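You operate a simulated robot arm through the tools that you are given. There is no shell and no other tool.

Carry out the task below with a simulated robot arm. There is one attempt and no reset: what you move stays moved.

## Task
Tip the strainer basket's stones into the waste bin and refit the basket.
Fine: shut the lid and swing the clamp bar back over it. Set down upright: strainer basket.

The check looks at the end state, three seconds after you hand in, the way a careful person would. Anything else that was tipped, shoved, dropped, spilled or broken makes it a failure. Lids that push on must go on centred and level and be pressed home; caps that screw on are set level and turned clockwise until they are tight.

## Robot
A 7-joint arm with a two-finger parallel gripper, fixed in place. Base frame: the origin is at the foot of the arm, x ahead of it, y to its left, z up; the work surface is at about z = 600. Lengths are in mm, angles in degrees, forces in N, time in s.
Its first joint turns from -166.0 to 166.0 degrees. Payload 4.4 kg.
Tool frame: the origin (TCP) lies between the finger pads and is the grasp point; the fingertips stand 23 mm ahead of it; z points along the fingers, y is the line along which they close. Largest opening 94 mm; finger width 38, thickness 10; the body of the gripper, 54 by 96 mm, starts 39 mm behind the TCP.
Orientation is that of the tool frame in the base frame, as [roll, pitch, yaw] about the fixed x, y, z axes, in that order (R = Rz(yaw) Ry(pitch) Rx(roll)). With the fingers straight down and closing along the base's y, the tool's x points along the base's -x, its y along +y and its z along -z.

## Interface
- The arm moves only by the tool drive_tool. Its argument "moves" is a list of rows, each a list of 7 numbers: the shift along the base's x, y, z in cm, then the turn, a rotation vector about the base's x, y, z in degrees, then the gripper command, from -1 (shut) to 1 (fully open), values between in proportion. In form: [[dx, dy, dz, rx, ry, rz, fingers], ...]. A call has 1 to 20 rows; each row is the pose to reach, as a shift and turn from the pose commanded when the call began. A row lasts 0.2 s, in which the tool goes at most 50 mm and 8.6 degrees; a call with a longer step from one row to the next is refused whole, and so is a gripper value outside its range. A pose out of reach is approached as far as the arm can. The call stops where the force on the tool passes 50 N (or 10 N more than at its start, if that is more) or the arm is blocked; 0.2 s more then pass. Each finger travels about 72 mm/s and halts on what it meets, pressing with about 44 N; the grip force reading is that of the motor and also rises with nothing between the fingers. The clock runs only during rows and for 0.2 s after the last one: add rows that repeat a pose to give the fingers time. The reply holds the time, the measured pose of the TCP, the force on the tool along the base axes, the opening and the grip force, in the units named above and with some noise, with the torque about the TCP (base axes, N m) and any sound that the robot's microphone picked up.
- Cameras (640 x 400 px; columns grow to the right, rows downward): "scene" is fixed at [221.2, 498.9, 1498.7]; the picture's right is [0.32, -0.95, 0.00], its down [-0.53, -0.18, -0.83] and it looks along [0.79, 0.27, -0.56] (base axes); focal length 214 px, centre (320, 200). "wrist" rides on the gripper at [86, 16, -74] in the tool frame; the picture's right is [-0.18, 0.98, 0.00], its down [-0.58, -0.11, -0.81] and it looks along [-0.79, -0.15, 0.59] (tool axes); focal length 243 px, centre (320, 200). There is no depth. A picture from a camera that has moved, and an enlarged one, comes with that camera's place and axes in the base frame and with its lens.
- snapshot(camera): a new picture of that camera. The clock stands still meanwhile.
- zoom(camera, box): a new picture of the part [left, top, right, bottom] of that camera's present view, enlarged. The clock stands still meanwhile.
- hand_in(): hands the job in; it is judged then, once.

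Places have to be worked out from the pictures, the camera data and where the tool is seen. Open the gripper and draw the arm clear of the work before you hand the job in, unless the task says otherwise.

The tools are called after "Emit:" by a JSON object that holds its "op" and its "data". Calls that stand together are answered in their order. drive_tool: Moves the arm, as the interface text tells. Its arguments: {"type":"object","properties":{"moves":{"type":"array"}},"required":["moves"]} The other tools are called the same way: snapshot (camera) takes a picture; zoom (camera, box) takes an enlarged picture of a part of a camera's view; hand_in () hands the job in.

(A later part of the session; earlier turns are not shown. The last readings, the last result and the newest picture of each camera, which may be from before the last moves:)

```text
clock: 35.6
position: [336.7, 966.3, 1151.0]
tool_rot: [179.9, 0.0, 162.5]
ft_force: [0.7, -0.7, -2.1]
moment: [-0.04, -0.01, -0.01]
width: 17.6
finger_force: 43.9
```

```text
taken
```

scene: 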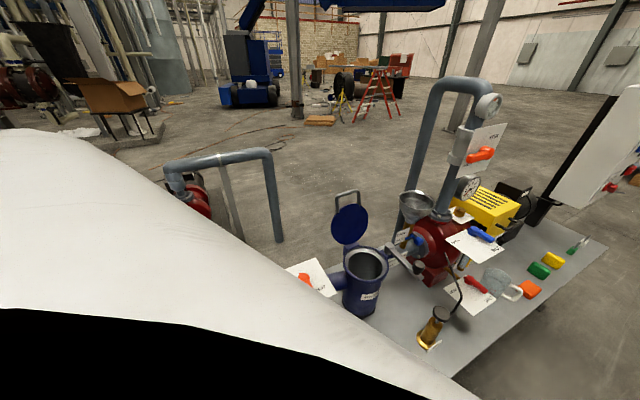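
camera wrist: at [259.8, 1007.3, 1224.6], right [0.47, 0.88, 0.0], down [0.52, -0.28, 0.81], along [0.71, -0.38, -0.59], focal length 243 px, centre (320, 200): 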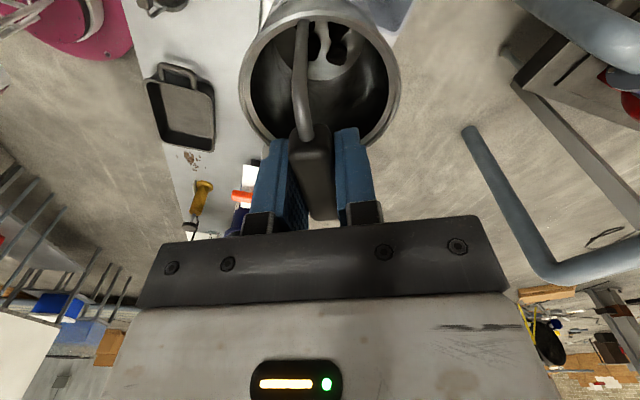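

The basket is upright near the bin. I now swing outward over the bin centre while tilting, slowing through the spill range, down to z≈966 and β≈108°.

Emit:
{"op": "drive_tool", "data": {"moves": [[0, 1.9, -1, 7.63, -2.41, 0, -1], [0, 3.8, -2, 15.26, -4.81, 0, -1], [0, 5.7, -3, 22.89, -7.22, 0, -1], [0, 7.6, -4.5, 30.52, -9.62, 0, -1], [0, 9.4, -6, 38.15, -12.03, 0, -1], [0, 9.4, -7.5, 44.82, -14.13, 0, -1], [0, 9.4, -9, 50.55, -15.94, 0, -1], [0, 9.4, -10.5, 55.31, -17.44, 0, -1], [0, 9.4, -12, 60.08, -18.94, 0, -1], [0, 9.4, -13.5, 64.85, -20.45, 0, -1], [0, 9.4, -15, 69.62, -21.95, 0, -1], [0, 9.4, -16.5, 74.39, -23.45, 0, -1], [0, 9.4, -18, 79.16, -24.96, 0, -1], [0, 9.4, -18.5, 83.93, -26.46, 0, -1], [0, 9.4, -18.5, 88.69, -27.97, 0, -1], [0, 9.4, -18.5, 93.46, -29.47, 0, -1], [0, 9.4, -18.5, 98.23, -30.97, 0, -1], [0, 9.4, -18.5, 103.0, -32.48, 0, -1], [0, 9.4, -18.5, 103.0, -32.48, 0, -1]]}}

Emit:
{"op": "snapshot", "data": {"camera": "wrist"}}

Emit:
{"op": "zoom", "data": {"camera": "scene", "box": [60, 270, 260, 400]}}

```text
clock: 39.6
position: [335.3, 1058.9, 966.6]
tool_rot: [71.9, 0.0, 162.5]
ft_force: [0.1, -0.5, -2.2]
moment: [-0.22, 0.05, 0.02]
width: 17.5
finger_force: 44.2
out of reach, approached as far as the arm can: row 11, 12, 13
```

```text
taken
camera wrist: at [231.4, 1013.0, 958.3], right [0.08, -0.35, 0.93], down [0.33, -0.87, -0.35], along [0.94, 0.34, 0.04], focal length 243 px, centre (320, 200)
```

wrist: 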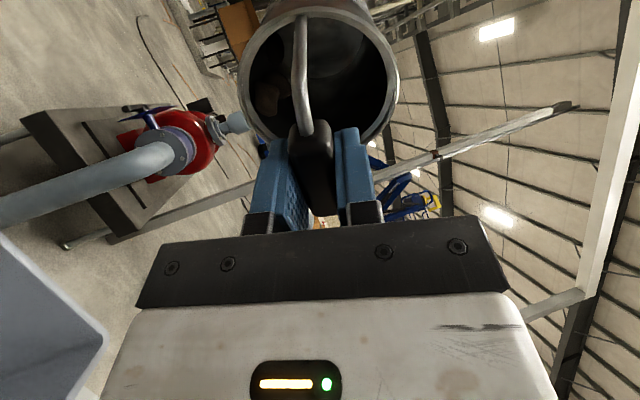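

```text
3.08 times, centred on (160, 335) of scene
camera zoom: at [221.2, 498.9, 1498.7], right [0.32, -0.95, 0.0], down [-0.53, -0.18, -0.83], along [0.79, 0.27, -0.56], focal length 660 px, centre (812, -215)
```

zoom: 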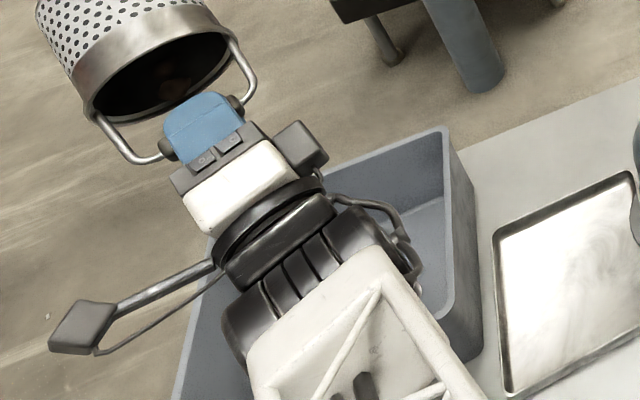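

Stones are still in the basket (load unchanged). The mouth is over the bin but slightly far; I shift 3 cm inward and continue tilting slowly to ~149°.

Emit:
{"op": "drive_tool", "data": {"moves": [[-0.4, -1.4, 0, 0, 0, 0, -1], [-0.9, -2.9, 0, 0, 0, 0, -1], [-0.9, -2.9, 0, 3.8, -1.2, 0, -1], [-0.9, -2.9, 0, 7.6, -2.4, 0, -1], [-0.9, -2.9, 0, 11.4, -3.6, 0, -1], [-0.9, -2.9, 0, 15.3, -4.8, 0, -1], [-0.9, -2.9, 0, 19.1, -6, 0, -1], [-0.9, -2.9, 0, 22.9, -7.2, 0, -1], [-0.9, -2.9, 0, 26.7, -8.4, 0, -1], [-0.9, -2.9, 0, 30.5, -9.6, 0, -1], [-0.9, -2.9, 0, 34.3, -10.8, 0, -1], [-0.9, -2.9, 0, 39.1, -12.3, 0, -1], [-0.9, -2.9, 0, 39.1, -12.3, 0, -1], [-0.9, -2.9, 0, 39.1, -12.3, 0, -1]]}}

Emit:
{"op": "snapshot", "data": {"camera": "wrist"}}

Emit:
{"op": "zoom", "data": {"camera": "scene", "box": [60, 270, 260, 400]}}

```text
clock: 42.6
position: [326.7, 1030.6, 966.3]
tool_rot: [31.1, 0.0, 162.4]
ft_force: [0.0, 0.8, -2.4]
moment: [-0.05, 0.05, 0.02]
width: 17.6
finger_force: 43.7
```

```text
taken
camera wrist: at [229.6, 1007.1, 910.2], right [-0.08, -0.86, 0.51], down [0.46, -0.48, -0.75], along [0.89, 0.17, 0.43], focal length 243 px, centre (320, 200)
```

wrist: 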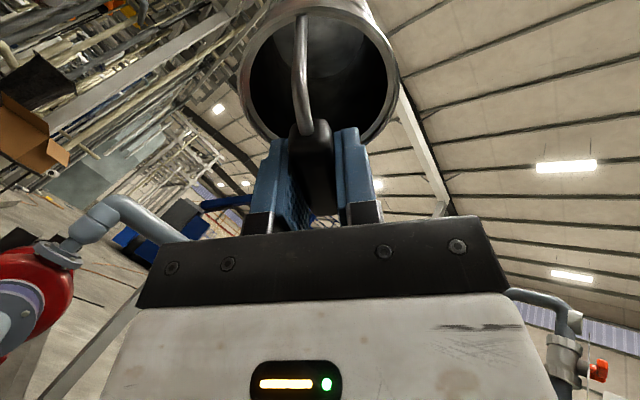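

```text
3.08 times, centred on (160, 335) of scene
camera zoom: at [221.2, 498.9, 1498.7], right [0.32, -0.95, 0.0], down [-0.53, -0.18, -0.83], along [0.79, 0.27, -0.56], focal length 660 px, centre (812, -215)
```

zoom: 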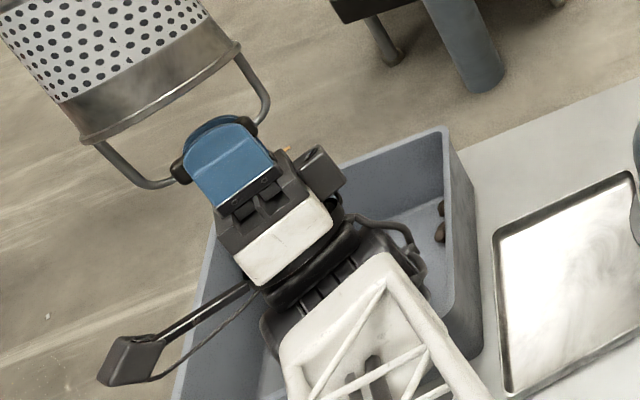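

Stones are visible in the bin. I look into the basket for any left.

Emit:
{"op": "zoom", "data": {"camera": "wrist", "box": [230, 0, 410, 150]}}

Emit:
{"op": "zoom", "data": {"camera": "scene", "box": [120, 290, 260, 400]}}

```text
2.67 times, centred on (320, 75) of wrist
camera zoom: at [229.6, 1007.1, 910.2], right [-0.08, -0.86, 0.51], down [0.46, -0.48, -0.75], along [0.89, 0.17, 0.43], focal length 647 px, centre (320, 533)
```

zoom: 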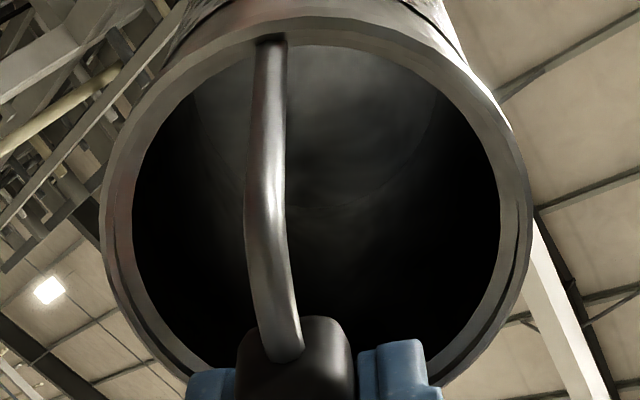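

```text
3.64 times, centred on (190, 345) of scene
camera zoom: at [221.2, 498.9, 1498.7], right [0.32, -0.95, 0.0], down [-0.53, -0.18, -0.83], along [0.79, 0.27, -0.56], focal length 780 px, centre (793, -327)
```

zoom: 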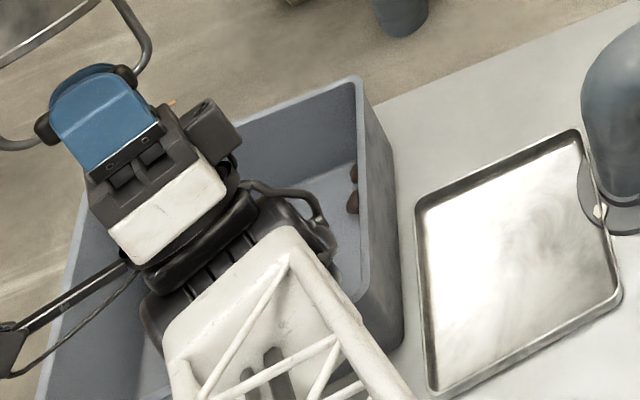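

The basket looks empty, but I give it a small shake over the bin to dislodge anything left, then tilt back upright on the same path.

Emit:
{"op": "drive_tool", "data": {"moves": [[0, 0, 1.2, 0, 0, 0, -1], [0, 0, 0, 0, 0, 0, -1], [0, 0, 1.2, 0, 0, 0, -1], [0, 0, 0, 0, 0, 0, -1], [0, 0, 1.2, 0, 0, 0, -1], [0, 0, 0, 0, 0, 0, -1], [0, 0, 0, 0, 0, 0, -1]]}}

Emit:
{"op": "drive_tool", "data": {"moves": [[0, 0.8, 1, -7.9, 2.49, 0, -1], [0, 1.6, 2, -15.8, 4.98, 0, -1], [0, 2.4, 3, -23.7, 7.47, 0, -1], [0, 2.8, 4, -31.6, 9.96, 0, -1], [0, 2.8, 5, -39.5, 12.45, 0, -1], [0, 2.8, 6, -47.4, 14.94, 0, -1], [0, 2.8, 7, -55.3, 17.43, 0, -1], [0, 1.8, 8, -63.2, 19.92, 0, -1], [0, 0.8, 9, -71.1, 22.41, 0, -1], [0, 0, 10, -79, 24.9, 0, -1], [0, -1, 11, -86.9, 27.39, 0, -1], [0, -2, 12, -94.8, 29.88, 0, -1], [0, -3, 13, -102.7, 32.37, 0, -1], [0, -4, 14, -110.6, 34.86, 0, -1], [0, -5, 15.5, -118.5, 37.35, 0, -1], [0, -6, 17, -126.4, 39.84, 0, -1], [0, -6.5, 18.5, -134.3, 42.33, 0, -1], [0, -6.5, 18.5, -142.0, 44.76, 0, -1], [0, -6.5, 18.5, -142.0, 44.76, 0, -1]]}}

Emit:
{"op": "snapshot", "data": {"camera": "wrist"}}

Emit:
{"op": "zoom", "data": {"camera": "wrist", "box": [230, 0, 410, 150]}}

```text
clock: 44.2
position: [326.8, 1029.8, 965.8]
tool_rot: [31.0, 0.0, 162.5]
ft_force: [-0.2, -0.3, -1.9]
moment: [-0.08, 0.01, -0.02]
width: 17.7
finger_force: 44.1
```

```text
clock: 48.2
position: [320.8, 943.4, 1091.7]
tool_rot: [171.8, 13.4, 161.5]
ft_force: [0.2, -4.1, -2.8]
moment: [0.03, 0.06, 0.02]
width: 17.5
finger_force: 43.7
out of reach, approached as far as the arm can: row 12, 13, 14, 15, 16, 17, 18, 19
```

```text
taken
camera wrist: at [227.7, 981.6, 1146.2], right [0.45, 0.88, 0.18], down [0.3, -0.33, 0.9], along [0.84, -0.35, -0.41], focal length 243 px, centre (320, 200)
```

wrist: 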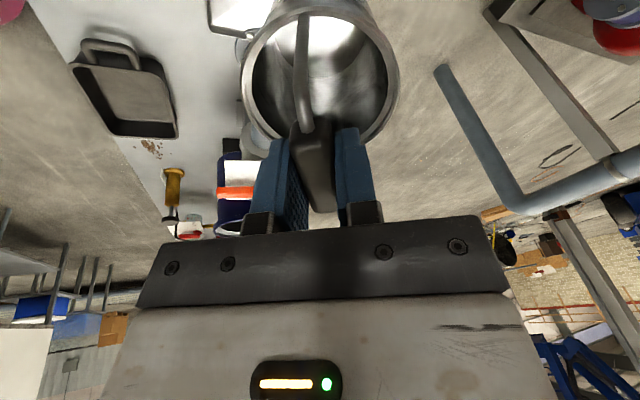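

```text
2.67 times, centred on (320, 75) of wrist
camera zoom: at [227.7, 981.6, 1146.2], right [0.45, 0.88, 0.18], down [0.3, -0.33, 0.9], along [0.84, -0.35, -0.41], focal length 647 px, centre (320, 533)
```

zoom: 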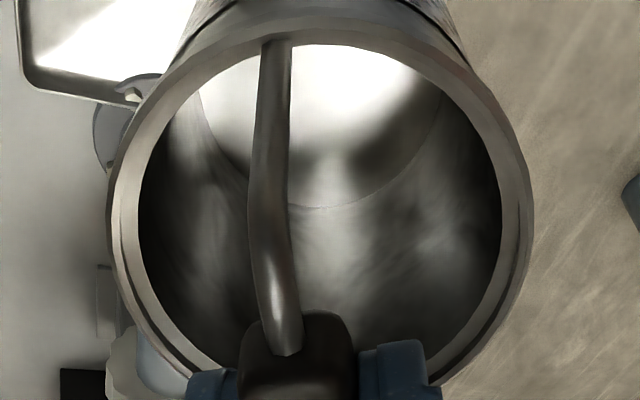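

The basket is empty. The arm, however, has got hung up at a limit (pose lags about 60 mm and 15° from the command), so I look at the arm's configuration before going on.

Emit:
{"op": "snapshot", "data": {"camera": "scene"}}

```text
taken
```

scene: 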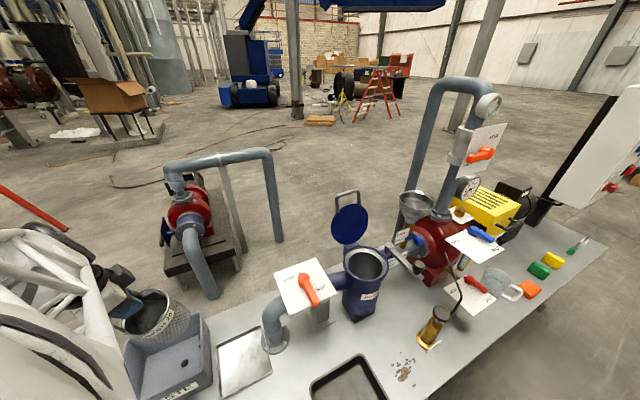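

Emit:
{"op": "zoom", "data": {"camera": "scene", "box": [0, 210, 260, 400]}}

```text
2.11 times, centred on (130, 305) of scene
camera zoom: at [221.2, 498.9, 1498.7], right [0.32, -0.95, 0.0], down [-0.53, -0.18, -0.83], along [0.79, 0.27, -0.56], focal length 452 px, centre (720, -21)
```

zoom: 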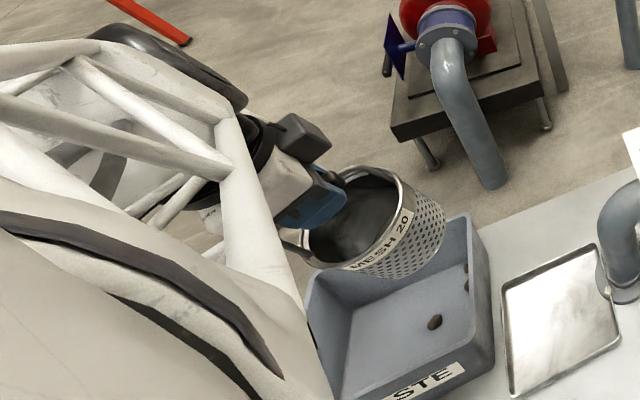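

The arm took an elbow-out posture and is at a joint limit. I retrace to the last good tilted pose (β≈58°) to free it.

Emit:
{"op": "drive_tool", "data": {"moves": [[0, 1, -1.5, 7.9, -2.49, 0, -1], [0, 2, -3, 15.8, -4.98, 0, -1], [0, 3, -4.5, 23.7, -7.47, 0, -1], [0, 4, -5.5, 31.6, -9.96, 0, -1], [0, 4.5, -6, 39.5, -12.45, 0, -1], [0, 5, -6.8, 47.4, -14.94, 0, -1], [0, 5.5, -7.5, 55.3, -17.43, 0, -1], [0, 5.5, -7.5, 55.3, -17.43, 0, -1]]}}

Emit:
{"op": "snapshot", "data": {"camera": "scene"}}

```text
clock: 50.0
position: [319.0, 997.1, 1015.3]
tool_rot: [114.1, 6.2, 150.6]
ft_force: [-0.7, -0.2, -2.0]
moment: [-0.15, 0.12, 0.01]
width: 17.7
finger_force: 44.0
```

```text
taken
```

scene: 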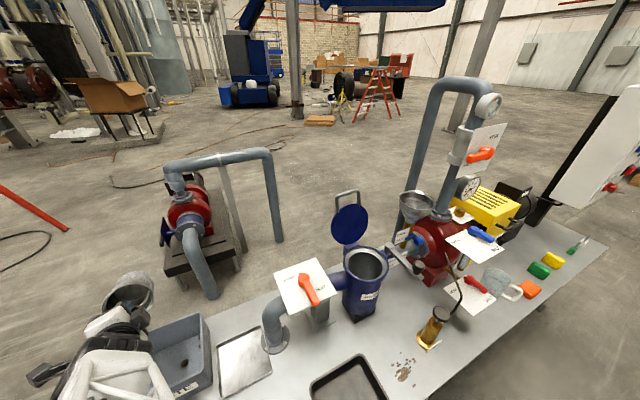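

The arm is free again (no limit flagged), at β≈66°. I untilt in small portions while moving inward toward the strainer, watching for limits.

Emit:
{"op": "drive_tool", "data": {"moves": [[1, -1, 1.5, -6.9, 4.35, 0, -1], [2, -2, 3, -13.8, 8.7, 0, -1], [3, -3, 4.5, -20.7, 13.0, 0, -1], [4, -4, 6, -27.6, 17.4, 0, -1], [4, -4, 6, -27.6, 17.4, 0, -1]]}}

Emit:
{"op": "snapshot", "data": {"camera": "scene"}}

```text
clock: 51.2
position: [358.6, 956.1, 1074.2]
tool_rot: [146.8, 3.8, 153.4]
ft_force: [-0.2, 0.6, -1.4]
moment: [-0.1, 0.05, 0.03]
width: 17.9
finger_force: 43.6
```

```text
taken
```

scene: 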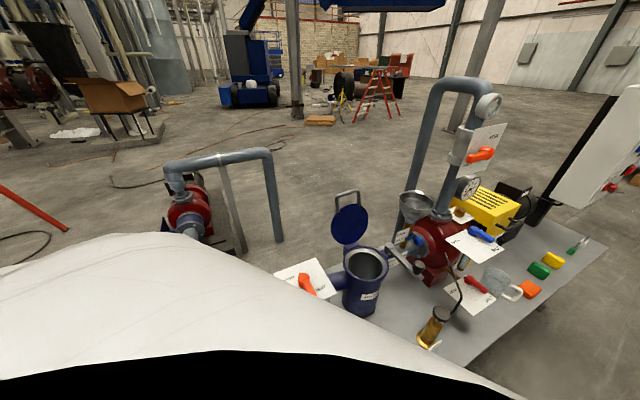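

No limit flagged and β is now ≈33°. I finish untilting while moving on toward the strainer.

Emit:
{"op": "drive_tool", "data": {"moves": [[1, -1.5, 1.5, -7.05, 4.48, 0, -1], [2, -3, 3, -14.1, 8.95, 0, -1], [3, -4.5, 4.5, -21.15, 13.4, 0, -1], [4, -5.5, 6, -28.2, 17.9, 0, -1], [4, -5.5, 6, -28.2, 17.9, 0, -1]]}}

Emit:
{"op": "snapshot", "data": {"camera": "wrist"}}

```text
clock: 52.4
position: [390.4, 887.8, 1105.1]
tool_rot: [177.6, 14.5, 154.4]
ft_force: [-0.4, -0.3, -11.8]
moment: [-0.08, -0.06, 0.02]
width: 17.2
finger_force: 43.8
out of reach, approached as far as the arm can: row 1, 2, 3, 4, 5
```

```text
taken
camera wrist: at [305.3, 943.8, 1156.0], right [0.58, 0.81, 0.09], down [0.26, -0.29, 0.92], along [0.77, -0.51, -0.38], focal length 243 px, centre (320, 200)
```

wrist: 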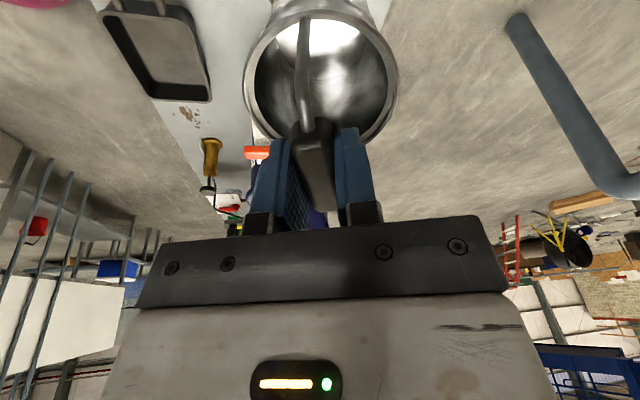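

The arm again lags at a limit with ~14° tilt. I check the scene to see its posture.

Emit:
{"op": "snapshot", "data": {"camera": "scene"}}

```text
taken
```

scene: 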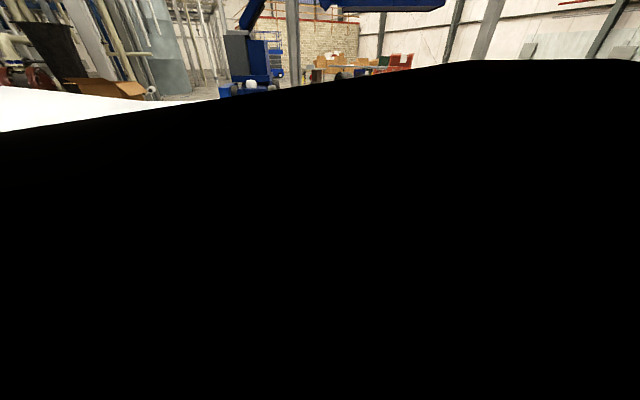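

The upper arm is right in front of the scene camera (elbow up). I try moving on toward the strainer while turning back to yaw 135° and upright, which should relieve the limit.

Emit:
{"op": "drive_tool", "data": {"moves": [[2.8, -2.7, 0.7, 0.7, 2.4, -3.2, -1], [5.6, -5.4, 1.5, 1.4, 4.8, -6.4, -1], [8.4, -8, 2.2, 2.1, 7.1, -9.7, -1], [11.2, -10.7, 3, 2.8, 9.5, -12.9, -1], [14, -13.4, 3.7, 3.5, 11.8, -16.2, -1], [17, -16, 4.5, 4.07, 14.1, -19.4, -1], [17, -16, 4.5, 4.07, 14.1, -19.4, -1]]}}

Emit:
{"op": "snapshot", "data": {"camera": "wrist"}}

Emit:
{"op": "snapshot", "data": {"camera": "scene"}}

```text
clock: 54.0
position: [560.5, 721.2, 1144.7]
tool_rot: [176.9, 14.5, 135.0]
ft_force: [1.0, -0.9, -2.3]
moment: [0.02, 0.03, 0.0]
width: 17.4
finger_force: 44.1
out of reach, approached as far as the arm can: row 1, 2, 3, 4, 5, 6, 7
```

```text
taken
camera wrist: at [497.4, 803.2, 1196.5], right [0.81, 0.58, 0.1], down [0.15, -0.36, 0.92], along [0.57, -0.73, -0.38], focal length 243 px, centre (320, 200)
```

wrist: 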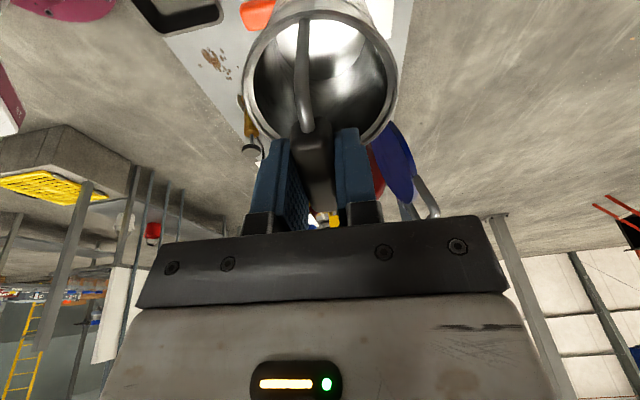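

```text
taken
```

scene: 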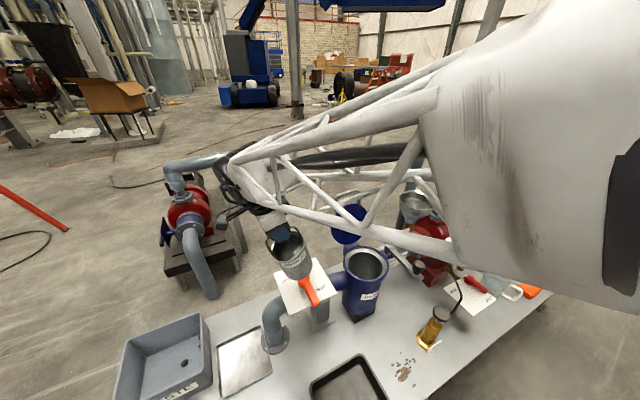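

The pattern (tilt always ~14.5° sideways of the arm plane) tells me the forearm-roll joint is at its limit: the wrist flipped when I crossed the "hand in line with forearm" posture slowly. I'll go back over the bin area with the empty basket and undo the flip: first return there with yaw 162°.

Emit:
{"op": "drive_tool", "data": {"moves": [[-2.8, 3.3, -0.5, 0, 0, 3.5, -1], [-5.6, 6.6, -1, 0, 0, 7, -1], [-8.4, 9.9, -1.5, 0, 0, 10.5, -1], [-11.2, 13.2, -2, 0, 0, 14, -1], [-14, 16.5, -2.5, 0, 0, 17.5, -1], [-16.8, 19.8, -3, 0, 0, 21, -1], [-19.6, 23.1, -4, 0, 0, 24.5, -1], [-22.2, 26.2, -5, 0, 0, 27.5, -1], [-22.2, 26.2, -5, 0, 0, 27.5, -1]]}}

```text
clock: 56.0
position: [337.5, 983.6, 1095.4]
tool_rot: [176.9, 14.7, 162.6]
ft_force: [-1.0, -0.7, -1.9]
moment: [0.01, 0.02, 0.0]
width: 17.6
finger_force: 44.1
```

Pose is back over the bin side with no limit flagged. Now I tilt outward to ~50° (first part of the unwinding path).

Emit:
{"op": "drive_tool", "data": {"moves": [[0, 1.2, -1.5, 7.47, -2.36, 0, -1], [0, 2.4, -3, 14.94, -4.71, 0, -1], [0, 3.6, -4.5, 22.4, -7.07, 0, -1], [0, 4.8, -6, 29.9, -9.42, 0, -1], [0, 6, -7.5, 37.35, -11.78, 0, -1], [0, 7.2, -9, 44.8, -14.13, 0, -1], [0, 7.2, -9, 44.8, -14.13, 0, -1]]}}

Emit:
{"op": "snapshot", "data": {"camera": "scene"}}

```text
clock: 57.6
position: [337.4, 1055.7, 1005.3]
tool_rot: [128.9, 9.8, 151.8]
ft_force: [0.2, 0.3, -2.2]
moment: [-0.13, 0.08, -0.01]
width: 17.6
finger_force: 43.7
```

```text
taken
```

scene: 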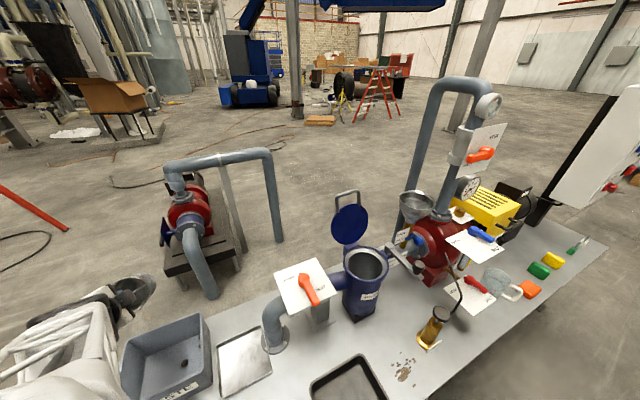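

Now the around-the-axis sweep (to the right side, over to pointing slightly upward), which should unwind the forearm roll.

Emit:
{"op": "drive_tool", "data": {"moves": [[0, 0, 0, 4.69, -1.75, -6.0, -1], [0, 0, 0, 9.19, -3.99, -11.97, -1], [0, 0, 0, 14.49, -6.91, -15.89, -1], [0, 0, 0, 20.67, -10.31, -17.76, -1], [0, 0, 0, 26.95, -13.44, -17.59, -1], [0, 0, 0, 33.37, -16.28, -16.4, -1], [0, 0, 0, 40.13, -18.29, -13.3, -1], [0, 0, 0, 46.25, -19.16, -9.36, -1], [0, 0, 0, 52.48, -19.62, -5.51, -1], [0, 0, 0, 58.8, -19.67, -1.8, -1], [0, 0, 0, 63.9, -20.15, 0, -1], [0, 0, 0, 63.9, -20.15, 0, -1]]}}

Emit:
{"op": "snapshot", "data": {"camera": "scene"}}

```text
clock: 60.2
position: [337.8, 1056.5, 1006.4]
tool_rot: [63.6, -5.9, 149.1]
ft_force: [0.1, -0.3, -1.4]
moment: [-0.12, 0.14, -0.01]
width: 17.5
finger_force: 43.8
```

```text
taken
```

scene: 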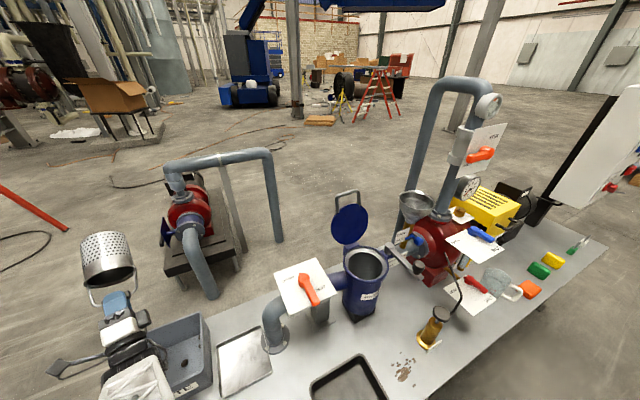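

The sweep tracked perfectly with no limits. I now go to the exact pose from which the dry-run return succeeded: (337, 1068, 966) at 149° tilt.

Emit:
{"op": "drive_tool", "data": {"moves": [[0, 0.3, -0.8, 5.48, -3.72, 2.27, -1], [0, 0.6, -1.6, 10.96, -7.45, 4.54, -1], [0, 0.9, -2.4, 16.45, -11.17, 6.81, -1], [0, 1.2, -3.2, 21.93, -14.9, 9.08, -1], [0, 1.2, -4, 27.41, -18.62, 11.35, -1], [0, 1.2, -4, 27.41, -18.62, 11.35, -1]]}}

Emit:
{"op": "zoom", "data": {"camera": "scene", "box": [60, 220, 260, 400]}}

```text
clock: 61.6
position: [338.5, 1067.7, 963.8]
tool_rot: [31.0, 0.1, 162.5]
ft_force: [0.4, 0.0, -1.8]
moment: [-0.07, 0.02, -0.03]
width: 17.7
finger_force: 43.8
```

```text
2.22 times, centred on (160, 310) of scene
camera zoom: at [221.2, 498.9, 1498.7], right [0.32, -0.95, 0.0], down [-0.53, -0.18, -0.83], along [0.79, 0.27, -0.56], focal length 477 px, centre (676, -44)
```

zoom: 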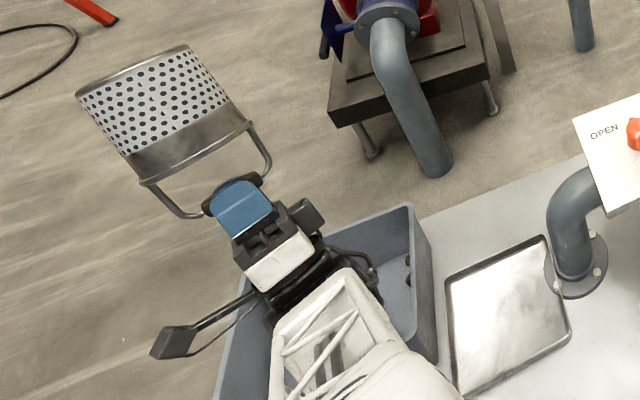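

Now the exact dry-run return path (fast straight crossing), same rows as before.

Emit:
{"op": "drive_tool", "data": {"moves": [[0, 0, 1, -7.9, 2.49, 0, -1], [0, 0, 2, -15.8, 4.98, 0, -1], [0, 0, 3, -23.7, 7.47, 0, -1], [0, 0, 4, -31.6, 9.96, 0, -1], [0, 0, 5, -39.5, 12.45, 0, -1], [0, 0, 6, -47.4, 14.94, 0, -1], [0, 0, 7, -55.3, 17.43, 0, -1], [0, -1, 8, -63.2, 19.92, 0, -1], [0, -2, 9, -71.1, 22.41, 0, -1], [0, -3, 10, -79, 24.9, 0, -1], [0, -4, 11, -86.9, 27.39, 0, -1], [0, -5, 12, -94.8, 29.88, 0, -1], [0, -6, 13, -102.7, 32.37, 0, -1], [0, -7, 14, -110.6, 34.86, 0, -1], [0, -8, 15, -118.5, 37.35, 0, -1], [0, -9, 16, -126.4, 39.84, 0, -1], [0, -10, 17, -134.3, 42.33, 0, -1], [0, -10, 17, -142.1, 44.8, 0, -1], [0, -10, 17, -142.1, 44.8, 0, -1]]}}

Emit:
{"op": "snapshot", "data": {"camera": "wrist"}}

```text
clock: 65.6
position: [338.3, 966.9, 1135.8]
tool_rot: [-180.0, -0.1, 162.5]
ft_force: [-0.3, 0.6, -1.8]
moment: [0.01, 0.0, 0.04]
width: 17.7
finger_force: 44.9
```

```text
taken
camera wrist: at [261.5, 1009.1, 1209.5], right [0.47, 0.88, 0.0], down [0.52, -0.28, 0.81], along [0.71, -0.38, -0.59], focal length 243 px, centre (320, 200)
```

wrist: 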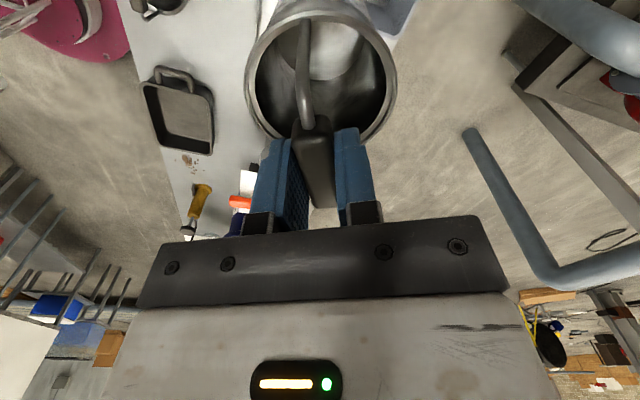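

Upright again with no limits flagged. I check whether the basket has shifted in the grip and whether it is truly empty, and look at the bin.

Emit:
{"op": "zoom", "data": {"camera": "wrist", "box": [220, 0, 420, 220]}}

Emit:
{"op": "zoom", "data": {"camera": "scene", "box": [60, 250, 260, 400]}}

```text
1.82 times, centred on (320, 110) of wrist
camera zoom: at [261.5, 1009.1, 1209.5], right [0.47, 0.88, 0.0], down [0.52, -0.28, 0.81], along [0.71, -0.38, -0.59], focal length 441 px, centre (320, 364)
```

zoom: 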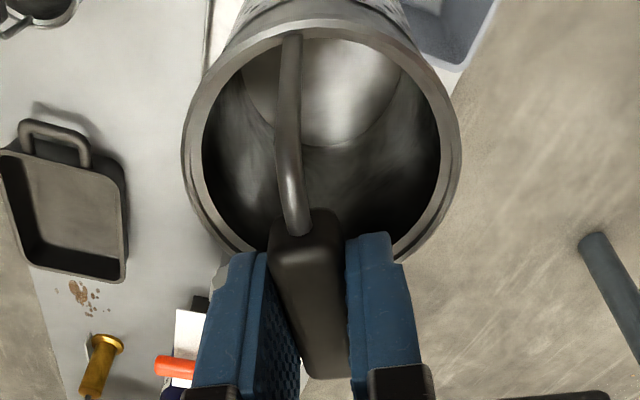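

```text
2.67 times, centred on (160, 325) of scene
camera zoom: at [221.2, 498.9, 1498.7], right [0.32, -0.95, 0.0], down [-0.53, -0.18, -0.83], along [0.79, 0.27, -0.56], focal length 572 px, centre (747, -133)
```

zoom: 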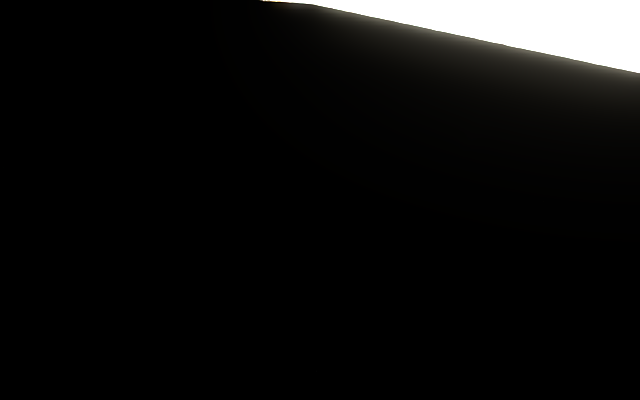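

The basket is empty. The bar seems to have shifted slightly in the grip, so I carry it back to the same reference pose above the strainer as before and compare pictures there.

Emit:
{"op": "drive_tool", "data": {"moves": [[1, -1, 0.2, 0, 0, -0.5, -1], [3, -3.2, 0.5, 0, 0, -2, -1], [6, -6.5, 0.8, 0, 0, -4, -1], [9, -9.8, 1, 0, 0, -6, -1], [12, -13.1, 1.2, 0, 0, -8, -1], [15, -16.4, 1.4, 0, 0, -10, -1], [18, -19.7, 1.6, 0, 0, -12, -1], [21, -23, 1.6, 0, 0, -14, -1], [24, -26.3, 1.6, 0, 0, -16, -1], [27, -29.6, 1.6, 0, 0, -18, -1], [30, -32.9, 1.6, 0, 0, -20, -1], [33, -36.2, 1.6, 0, 0, -22, -1], [36, -39.5, 1.6, 0, 0, -24, -1], [38.5, -42.5, 1.6, 0, 0, -26, -1], [40.2, -44.7, 1.6, 0, 0, -27.5, -1], [41.2, -45.9, 1.6, 0, 0, -27.5, -1], [41.2, -45.9, 1.6, 0, 0, -27.5, -1]]}}

Emit:
{"op": "snapshot", "data": {"camera": "wrist"}}

Emit:
{"op": "zoom", "data": {"camera": "scene", "box": [320, 130, 440, 280]}}

```text
clock: 69.2
position: [751.0, 509.6, 1151.2]
tool_rot: [180.0, -0.1, 135.0]
ft_force: [0.0, -0.5, -1.9]
moment: [0.01, -0.01, -0.03]
width: 17.8
finger_force: 43.5
```

```text
taken
camera wrist: at [701.5, 582.1, 1225.4], right [0.82, 0.57, 0.0], down [0.34, -0.49, 0.81], along [0.46, -0.66, -0.59], focal length 243 px, centre (320, 200)
```

wrist: 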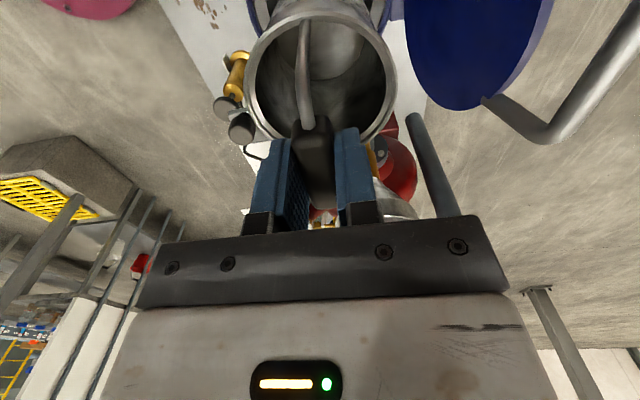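

```text
2.67 times, centred on (380, 205) of scene
camera zoom: at [221.2, 498.9, 1498.7], right [0.32, -0.95, 0.0], down [-0.53, -0.18, -0.83], along [0.79, 0.27, -0.56], focal length 572 px, centre (160, 187)
```

zoom: 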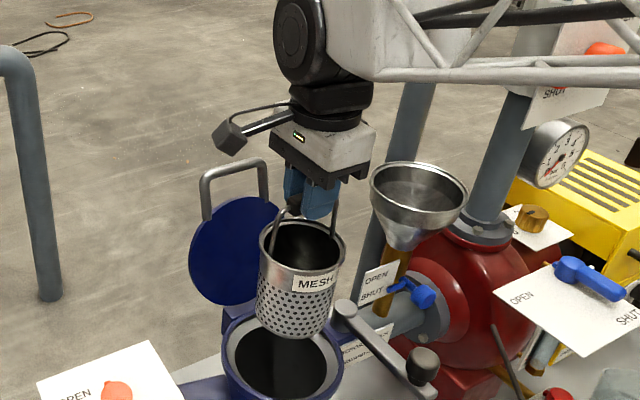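

Comparing pictures: the basket slid ~10 mm down along the pads but is still upright and centred. I lower it partway into the strainer and check alignment.

Emit:
{"op": "drive_tool", "data": {"moves": [[-0.05, -0.1, -2, 0, 0, 0, -1], [-0.05, -0.1, -4, 0, 0, 0, -1], [-0.05, -0.1, -6, 0, 0, 0, -1], [-0.05, -0.1, -8, 0, 0, 0, -1], [-0.05, -0.1, -10, 0, 0, 0, -1], [-0.05, -0.1, -12, 0, 0, 0, -1], [-0.05, -0.1, -12, 0, 0, 0, -1]]}}

Emit:
{"op": "zoom", "data": {"camera": "scene", "box": [320, 170, 430, 290]}}

Emit:
{"op": "zoom", "data": {"camera": "wrist", "box": [180, 0, 460, 230]}}

```text
clock: 70.8
position: [749.7, 507.8, 1032.0]
tool_rot: [-179.9, -0.2, 135.0]
ft_force: [0.6, -0.1, -1.2]
moment: [0.01, 0.02, 0.0]
width: 17.8
finger_force: 44.1
```

```text
3.33 times, centred on (375, 230) of scene
camera zoom: at [221.2, 498.9, 1498.7], right [0.32, -0.95, 0.0], down [-0.53, -0.18, -0.83], along [0.79, 0.27, -0.56], focal length 715 px, centre (137, 100)
```

zoom: 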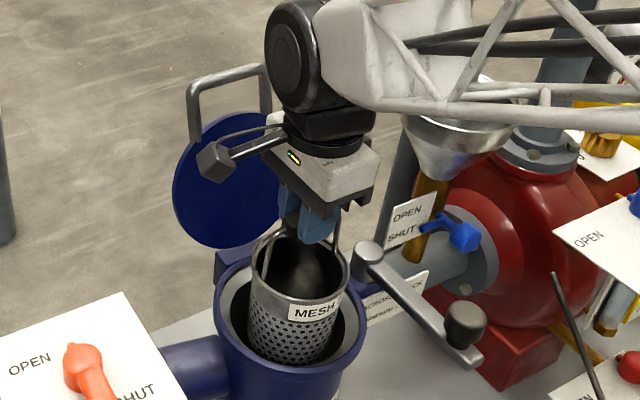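

```text
1.74 times, centred on (320, 115) of wrist
camera zoom: at [700.7, 580.1, 1105.9], right [0.82, 0.57, 0.0], down [0.34, -0.49, 0.81], along [0.46, -0.66, -0.59], focal length 422 px, centre (320, 348)
```

zoom: 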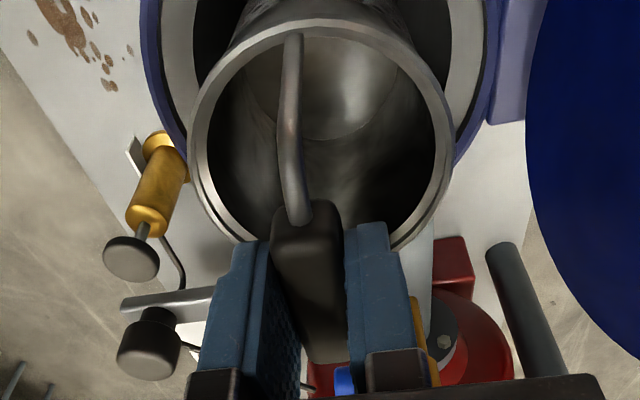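

Aligned and entering cleanly. I continue down to z≈905, then slowly toward the expected seating height (~886), stopping on contact.

Emit:
{"op": "drive_tool", "data": {"moves": [[0, 0, -2, 0, 0, 0, -1], [0, 0, -4, 0, 0, 0, -1], [0, 0, -6, 0, 0, 0, -1], [0, 0, -8, 0, 0, 0, -1], [0, 0, -10, 0, 0, 0, -1], [0, 0, -11.5, 0, 0, 0, -1], [0, 0, -12.5, 0, 0, 0, -1], [0, 0, -12.5, 0, 0, 0, -1]]}}

Emit:
{"op": "zoom", "data": {"camera": "scene", "box": [330, 190, 430, 290]}}

Emit:
{"op": "zoom", "data": {"camera": "wrist", "box": [180, 0, 460, 230]}}

```text
clock: 72.6
position: [750.0, 508.0, 907.3]
tool_rot: [179.9, -0.1, 135.0]
ft_force: [0.6, 0.1, -1.4]
moment: [-0.03, -0.01, -0.01]
width: 17.7
finger_force: 43.7
```

```text
4.00 times, centred on (380, 240) of scene
camera zoom: at [221.2, 498.9, 1498.7], right [0.32, -0.95, 0.0], down [-0.53, -0.18, -0.83], along [0.79, 0.27, -0.56], focal length 858 px, centre (80, 40)
```

zoom: 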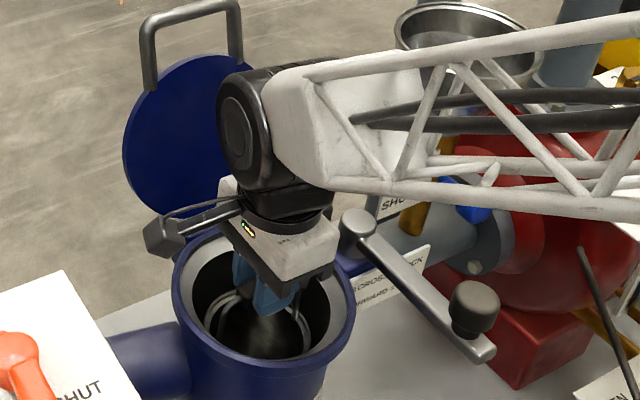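

```text
1.74 times, centred on (320, 115) of wrist
camera zoom: at [700.6, 581.5, 981.1], right [0.82, 0.57, 0.0], down [0.34, -0.49, 0.81], along [0.46, -0.66, -0.59], focal length 422 px, centre (320, 348)
```

zoom: 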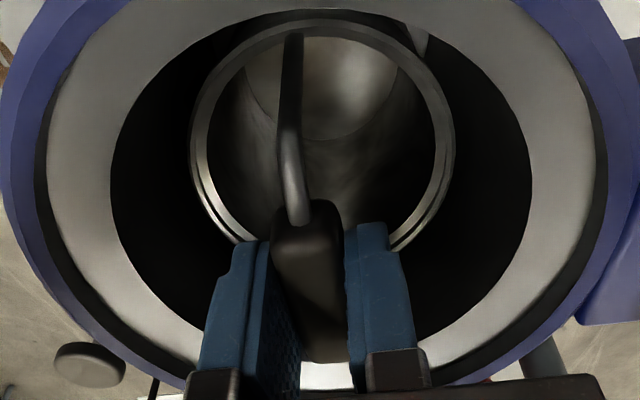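

Nothing touched yet. Now slow lowering in small steps to find the seat.

Emit:
{"op": "drive_tool", "data": {"moves": [[0, 0, -0.5, 0, 0, 0, -1], [0, 0, -1.0, 0, 0, 0, -1], [0, 0, -1.4, 0, 0, 0, -1], [0, 0, -1.4, 0, 0, 0, -1]]}}

Emit:
{"op": "drive_tool", "data": {"moves": [[0, 0, -0.2, 0, 0, 0, -1], [0, 0, -0.4, 0, 0, 0, -1], [0, 0, -0.6, 0, 0, 0, -1], [0, 0, -0.6, 0, 0, 0, -1]]}}

```text
clock: 73.6
position: [749.9, 509.9, 892.6]
tool_rot: [180.0, -0.2, 135.0]
ft_force: [-0.2, -0.4, -2.1]
moment: [-0.02, 0.01, -0.03]
width: 17.7
finger_force: 43.7
```

```text
clock: 74.6
position: [749.0, 508.0, 886.3]
tool_rot: [180.0, -0.1, 135.0]
ft_force: [1.0, 0.0, -0.8]
moment: [0.03, 0.0, -0.02]
width: 17.6
finger_force: 44.3
```

Load is dropping slightly at z≈886; I continue by a few millimetres until a clear contact force shows.

Emit:
{"op": "drive_tool", "data": {"moves": [[0, 0, -0.15, 0, 0, 0, -1], [0, 0, -0.3, 0, 0, 0, -1], [0, 0, -0.3, 0, 0, 0, -1]]}}

Emit:
{"op": "zoom", "data": {"camera": "wrist", "box": [180, 0, 460, 230]}}

```text
clock: 75.4
position: [750.5, 508.8, 886.0]
tool_rot: [179.9, -0.1, 135.0]
ft_force: [1.0, -2.3, 24.0]
moment: [0.21, 0.38, 0.05]
width: 17.5
finger_force: 44.4
```

```text
1.74 times, centred on (320, 115) of wrist
camera zoom: at [701.1, 581.0, 960.1], right [0.82, 0.57, 0.0], down [0.33, -0.49, 0.81], along [0.46, -0.66, -0.59], focal length 422 px, centre (320, 348)
```

zoom: 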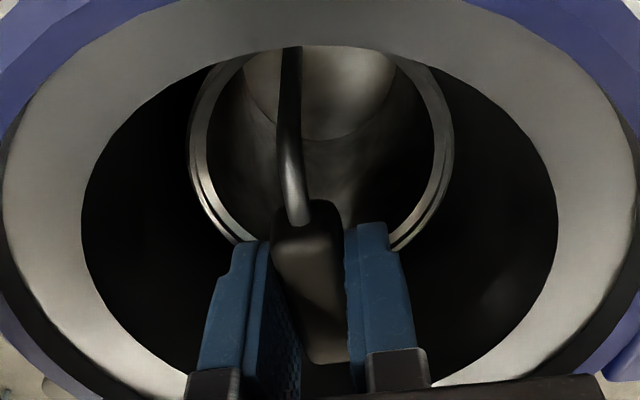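

Contact with 24 N at z≈886, exactly where the seat should be given the ~10 mm slip. I ease off 2 mm and open the fingers to 45 mm to let the basket sit.

Emit:
{"op": "drive_tool", "data": {"moves": [[0, 0, 0.2, 0, 0, 0, -1], [0, 0, 0.2, 0, 0, 0, -1]]}}

Emit:
{"op": "drive_tool", "data": {"moves": [[0, 0, 0, 0, 0, 0, -0.6], [0, 0, 0, 0, 0, 0, -0.4], [0, 0, 0, 0, 0, 0, -0.2], [0, 0, 0, 0, 0, 0, -0.05], [0, 0, 0, 0, 0, 0, -0.05]]}}

Emit:
{"op": "zoom", "data": {"camera": "wrist", "box": [180, 0, 460, 230]}}

```text
clock: 76.0
position: [748.4, 508.0, 884.6]
tool_rot: [-180.0, -0.2, 135.0]
ft_force: [6.4, -4.2, 16.2]
moment: [-0.37, -0.46, 0.01]
width: 17.6
finger_force: 44.1
```

```text
clock: 77.2
position: [749.1, 508.5, 884.9]
tool_rot: [-180.0, -0.2, 135.0]
ft_force: [0.1, -0.5, 0.1]
moment: [-0.03, -0.01, -0.02]
width: 44.6
finger_force: 0.1
```

```text
1.74 times, centred on (320, 115) of wrist
camera zoom: at [700.4, 580.9, 959.7], right [0.82, 0.57, 0.0], down [0.34, -0.49, 0.81], along [0.46, -0.66, -0.59], focal length 422 px, centre (320, 348)
```

zoom: 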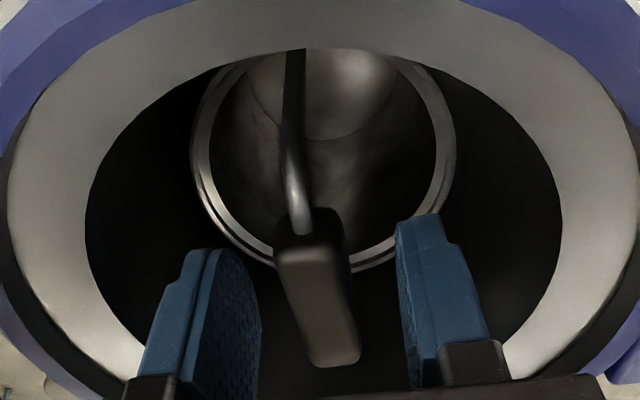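

Released with no residual force. I raise straight up to z≈959 to compare with the original picture of the seated basket.

Emit:
{"op": "drive_tool", "data": {"moves": [[0, 0, 1, 0, 0, 0, -0.05], [0, 0, 2.5, 0, 0, 0, -0.05], [0, 0, 4.5, 0, 0, 0, -0.05], [0, 0, 6.5, 0, 0, 0, -0.05], [0, 0, 7.4, 0, 0, 0, -0.05], [0, 0, 7.4, 0, 0, 0, -0.05]]}}

Emit:
{"op": "zoom", "data": {"camera": "wrist", "box": [240, 20, 400, 150]}}

Emit:
{"op": "zoom", "data": {"camera": "scene", "box": [330, 170, 430, 280]}}

```text
clock: 78.6
position: [750.5, 508.1, 959.2]
tool_rot: [180.0, -0.1, 135.0]
ft_force: [-0.9, 0.1, -0.2]
moment: [-0.01, 0.01, 0.01]
width: 44.8
finger_force: 0.1
```

```text
3.08 times, centred on (320, 85) of wrist
camera zoom: at [701.1, 580.6, 1033.7], right [0.82, 0.57, 0.0], down [0.34, -0.49, 0.81], along [0.46, -0.66, -0.59], focal length 746 px, centre (320, 554)
```

zoom: 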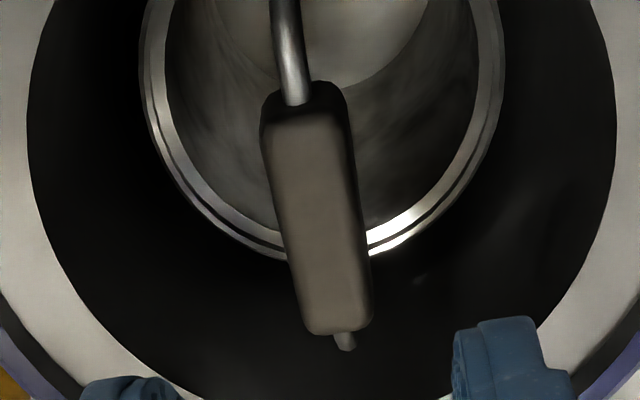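

```text
3.64 times, centred on (380, 225) of scene
camera zoom: at [221.2, 498.9, 1498.7], right [0.32, -0.95, 0.0], down [-0.53, -0.18, -0.83], along [0.79, 0.27, -0.56], focal length 780 px, centre (102, 109)
```

zoom: 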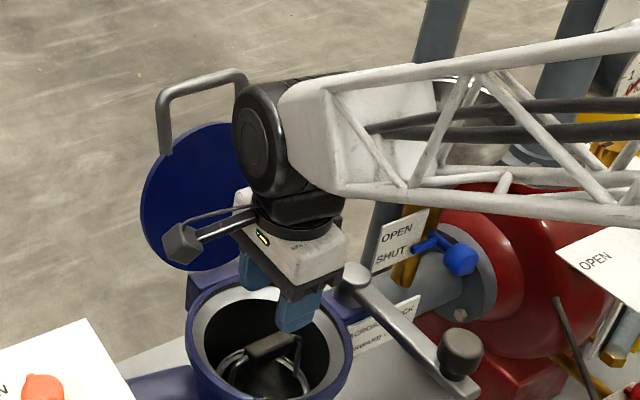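

The basket sits exactly as in the original picture – refit done. Next the lid: I estimate its hinge pin at about 95 mm from the strainer centre (z≈886) and the loop handle's bar at ~145 mm out, z≈1098. I rise and move outward to view the loop from above.

Emit:
{"op": "drive_tool", "data": {"moves": [[0, 0, 4, 0, 0, 0, -0.05], [0, 0, 8, 0, 0, 0, -0.05], [0, 0, 12, 0, 0, 0, -0.05], [0, 0, 16, 0, 0, 0, -0.05], [0, 0, 20, 0, 0, 0, -0.05], [0, 0, 24, 0, 0, 0, -0.05], [2, 2, 25, 0, 0, 0, -0.05], [4, 4, 25, 0, 0, 0, -0.05], [5, 5, 25, 0, 0, 0, -0.05], [5, 5, 25, 0, 0, 0, -0.05]]}}

Emit:
{"op": "snapshot", "data": {"camera": "wrist"}}

Emit:
{"op": "zoom", "data": {"camera": "scene", "box": [310, 130, 430, 280]}}

```text
clock: 80.8
position: [800.7, 560.3, 1209.3]
tool_rot: [180.0, -0.1, 135.0]
ft_force: [-1.1, 0.3, -0.1]
moment: [0.0, -0.03, 0.01]
width: 45.0
finger_force: 0.1
```

```text
taken
camera wrist: at [751.3, 631.4, 1284.1], right [0.82, 0.57, 0.0], down [0.34, -0.49, 0.81], along [0.46, -0.66, -0.59], focal length 243 px, centre (320, 200)
```

wrist: 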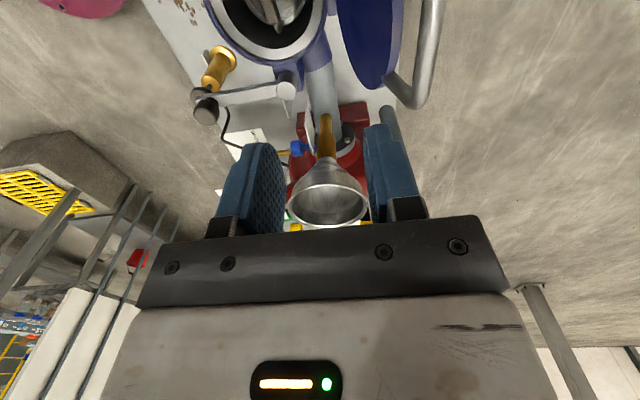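

```text
2.67 times, centred on (370, 205) of scene
camera zoom: at [221.2, 498.9, 1498.7], right [0.32, -0.95, 0.0], down [-0.53, -0.18, -0.83], along [0.79, 0.27, -0.56], focal length 572 px, centre (187, 187)
```

zoom: 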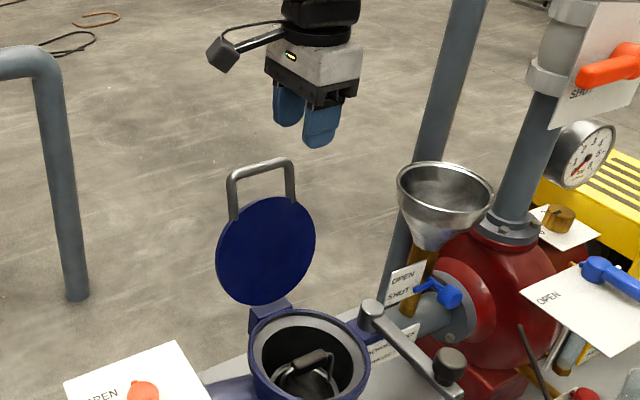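

Emit:
{"op": "zoom", "data": {"camera": "wrist", "box": [300, 0, 480, 130]}}

Emit:
{"op": "zoom", "data": {"camera": "scene", "box": [330, 180, 390, 250]}}

```text
3.08 times, centred on (390, 65) of wrist
camera zoom: at [751.3, 631.4, 1284.1], right [0.82, 0.57, 0.0], down [0.34, -0.49, 0.81], along [0.46, -0.66, -0.59], focal length 746 px, centre (105, 615)
```

zoom: 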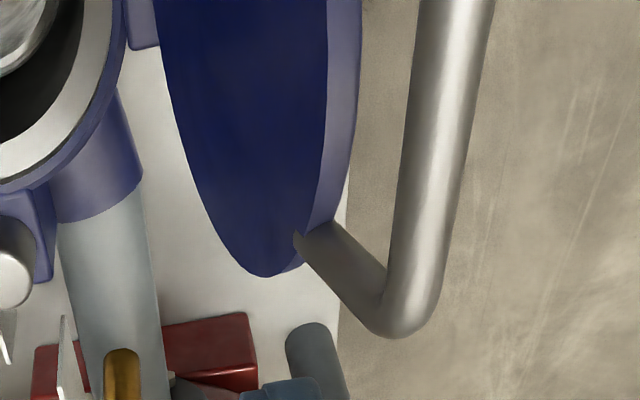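

```text
5.71 times, centred on (360, 215) of scene
camera zoom: at [221.2, 498.9, 1498.7], right [0.32, -0.95, 0.0], down [-0.53, -0.18, -0.83], along [0.79, 0.27, -0.56], focal length 1226 px, centre (91, 114)
```

zoom: 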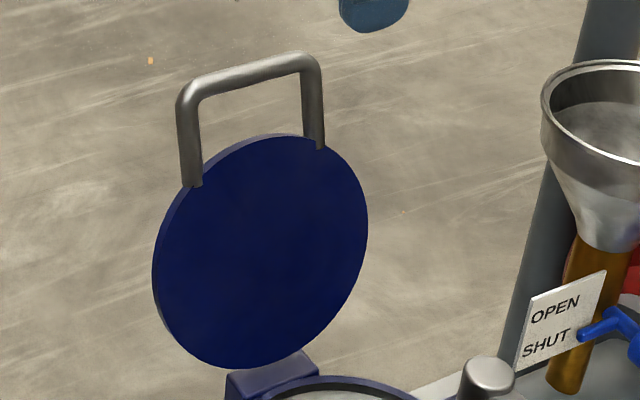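

Triangulated the loop bar at about (854, 612.6, 1100), ~80 mm wide, ~11 mm thick. I move directly above it at z≈1160 with the fingers 45 mm apart.

Emit:
{"op": "drive_tool", "data": {"moves": [[2, 2, 0, 0, 0, 0, -0.05], [4, 4, 0, 0, 0, 0, -0.05], [5.3, 5.2, -2, 0, 0, 0, -0.05], [5.3, 5.2, -4.9, 0, 0, 0, -0.05], [5.3, 5.2, -4.9, 0, 0, 0, -0.05]]}}

Emit:
{"op": "snapshot", "data": {"camera": "wrist"}}

Emit:
{"op": "zoom", "data": {"camera": "scene", "box": [310, 150, 410, 260]}}

```text
clock: 82.0
position: [852.5, 609.4, 1159.2]
tool_rot: [180.0, 0.0, 135.0]
ft_force: [0.5, -0.6, 0.0]
moment: [-0.03, 0.01, -0.02]
width: 44.8
finger_force: 0.0
```

```text
taken
camera wrist: at [803.9, 682.5, 1233.3], right [0.82, 0.57, 0.0], down [0.34, -0.49, 0.81], along [0.46, -0.66, -0.59], focal length 243 px, centre (320, 200)
```

wrist: 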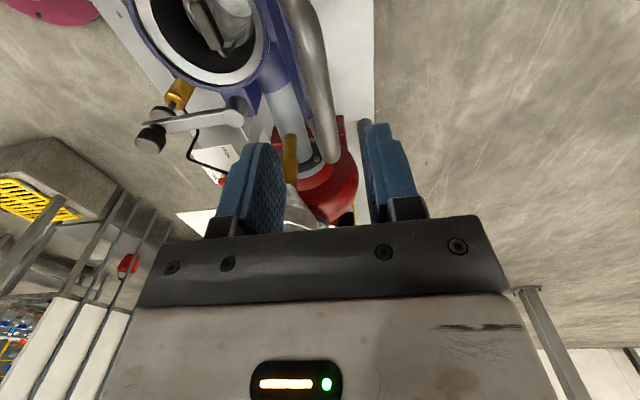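

```text
3.64 times, centred on (360, 205) of scene
camera zoom: at [221.2, 498.9, 1498.7], right [0.32, -0.95, 0.0], down [-0.53, -0.18, -0.83], along [0.79, 0.27, -0.56], focal length 780 px, centre (174, 182)
```

zoom: 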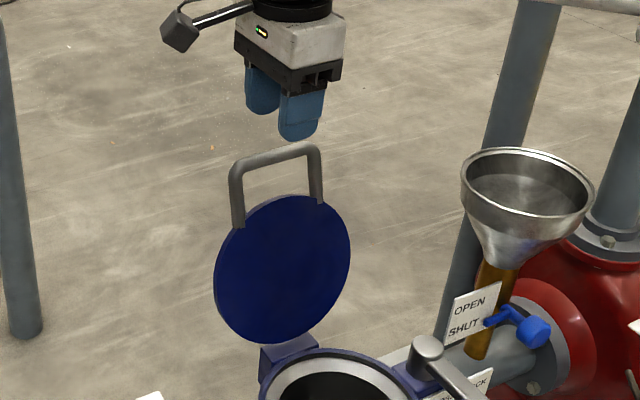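

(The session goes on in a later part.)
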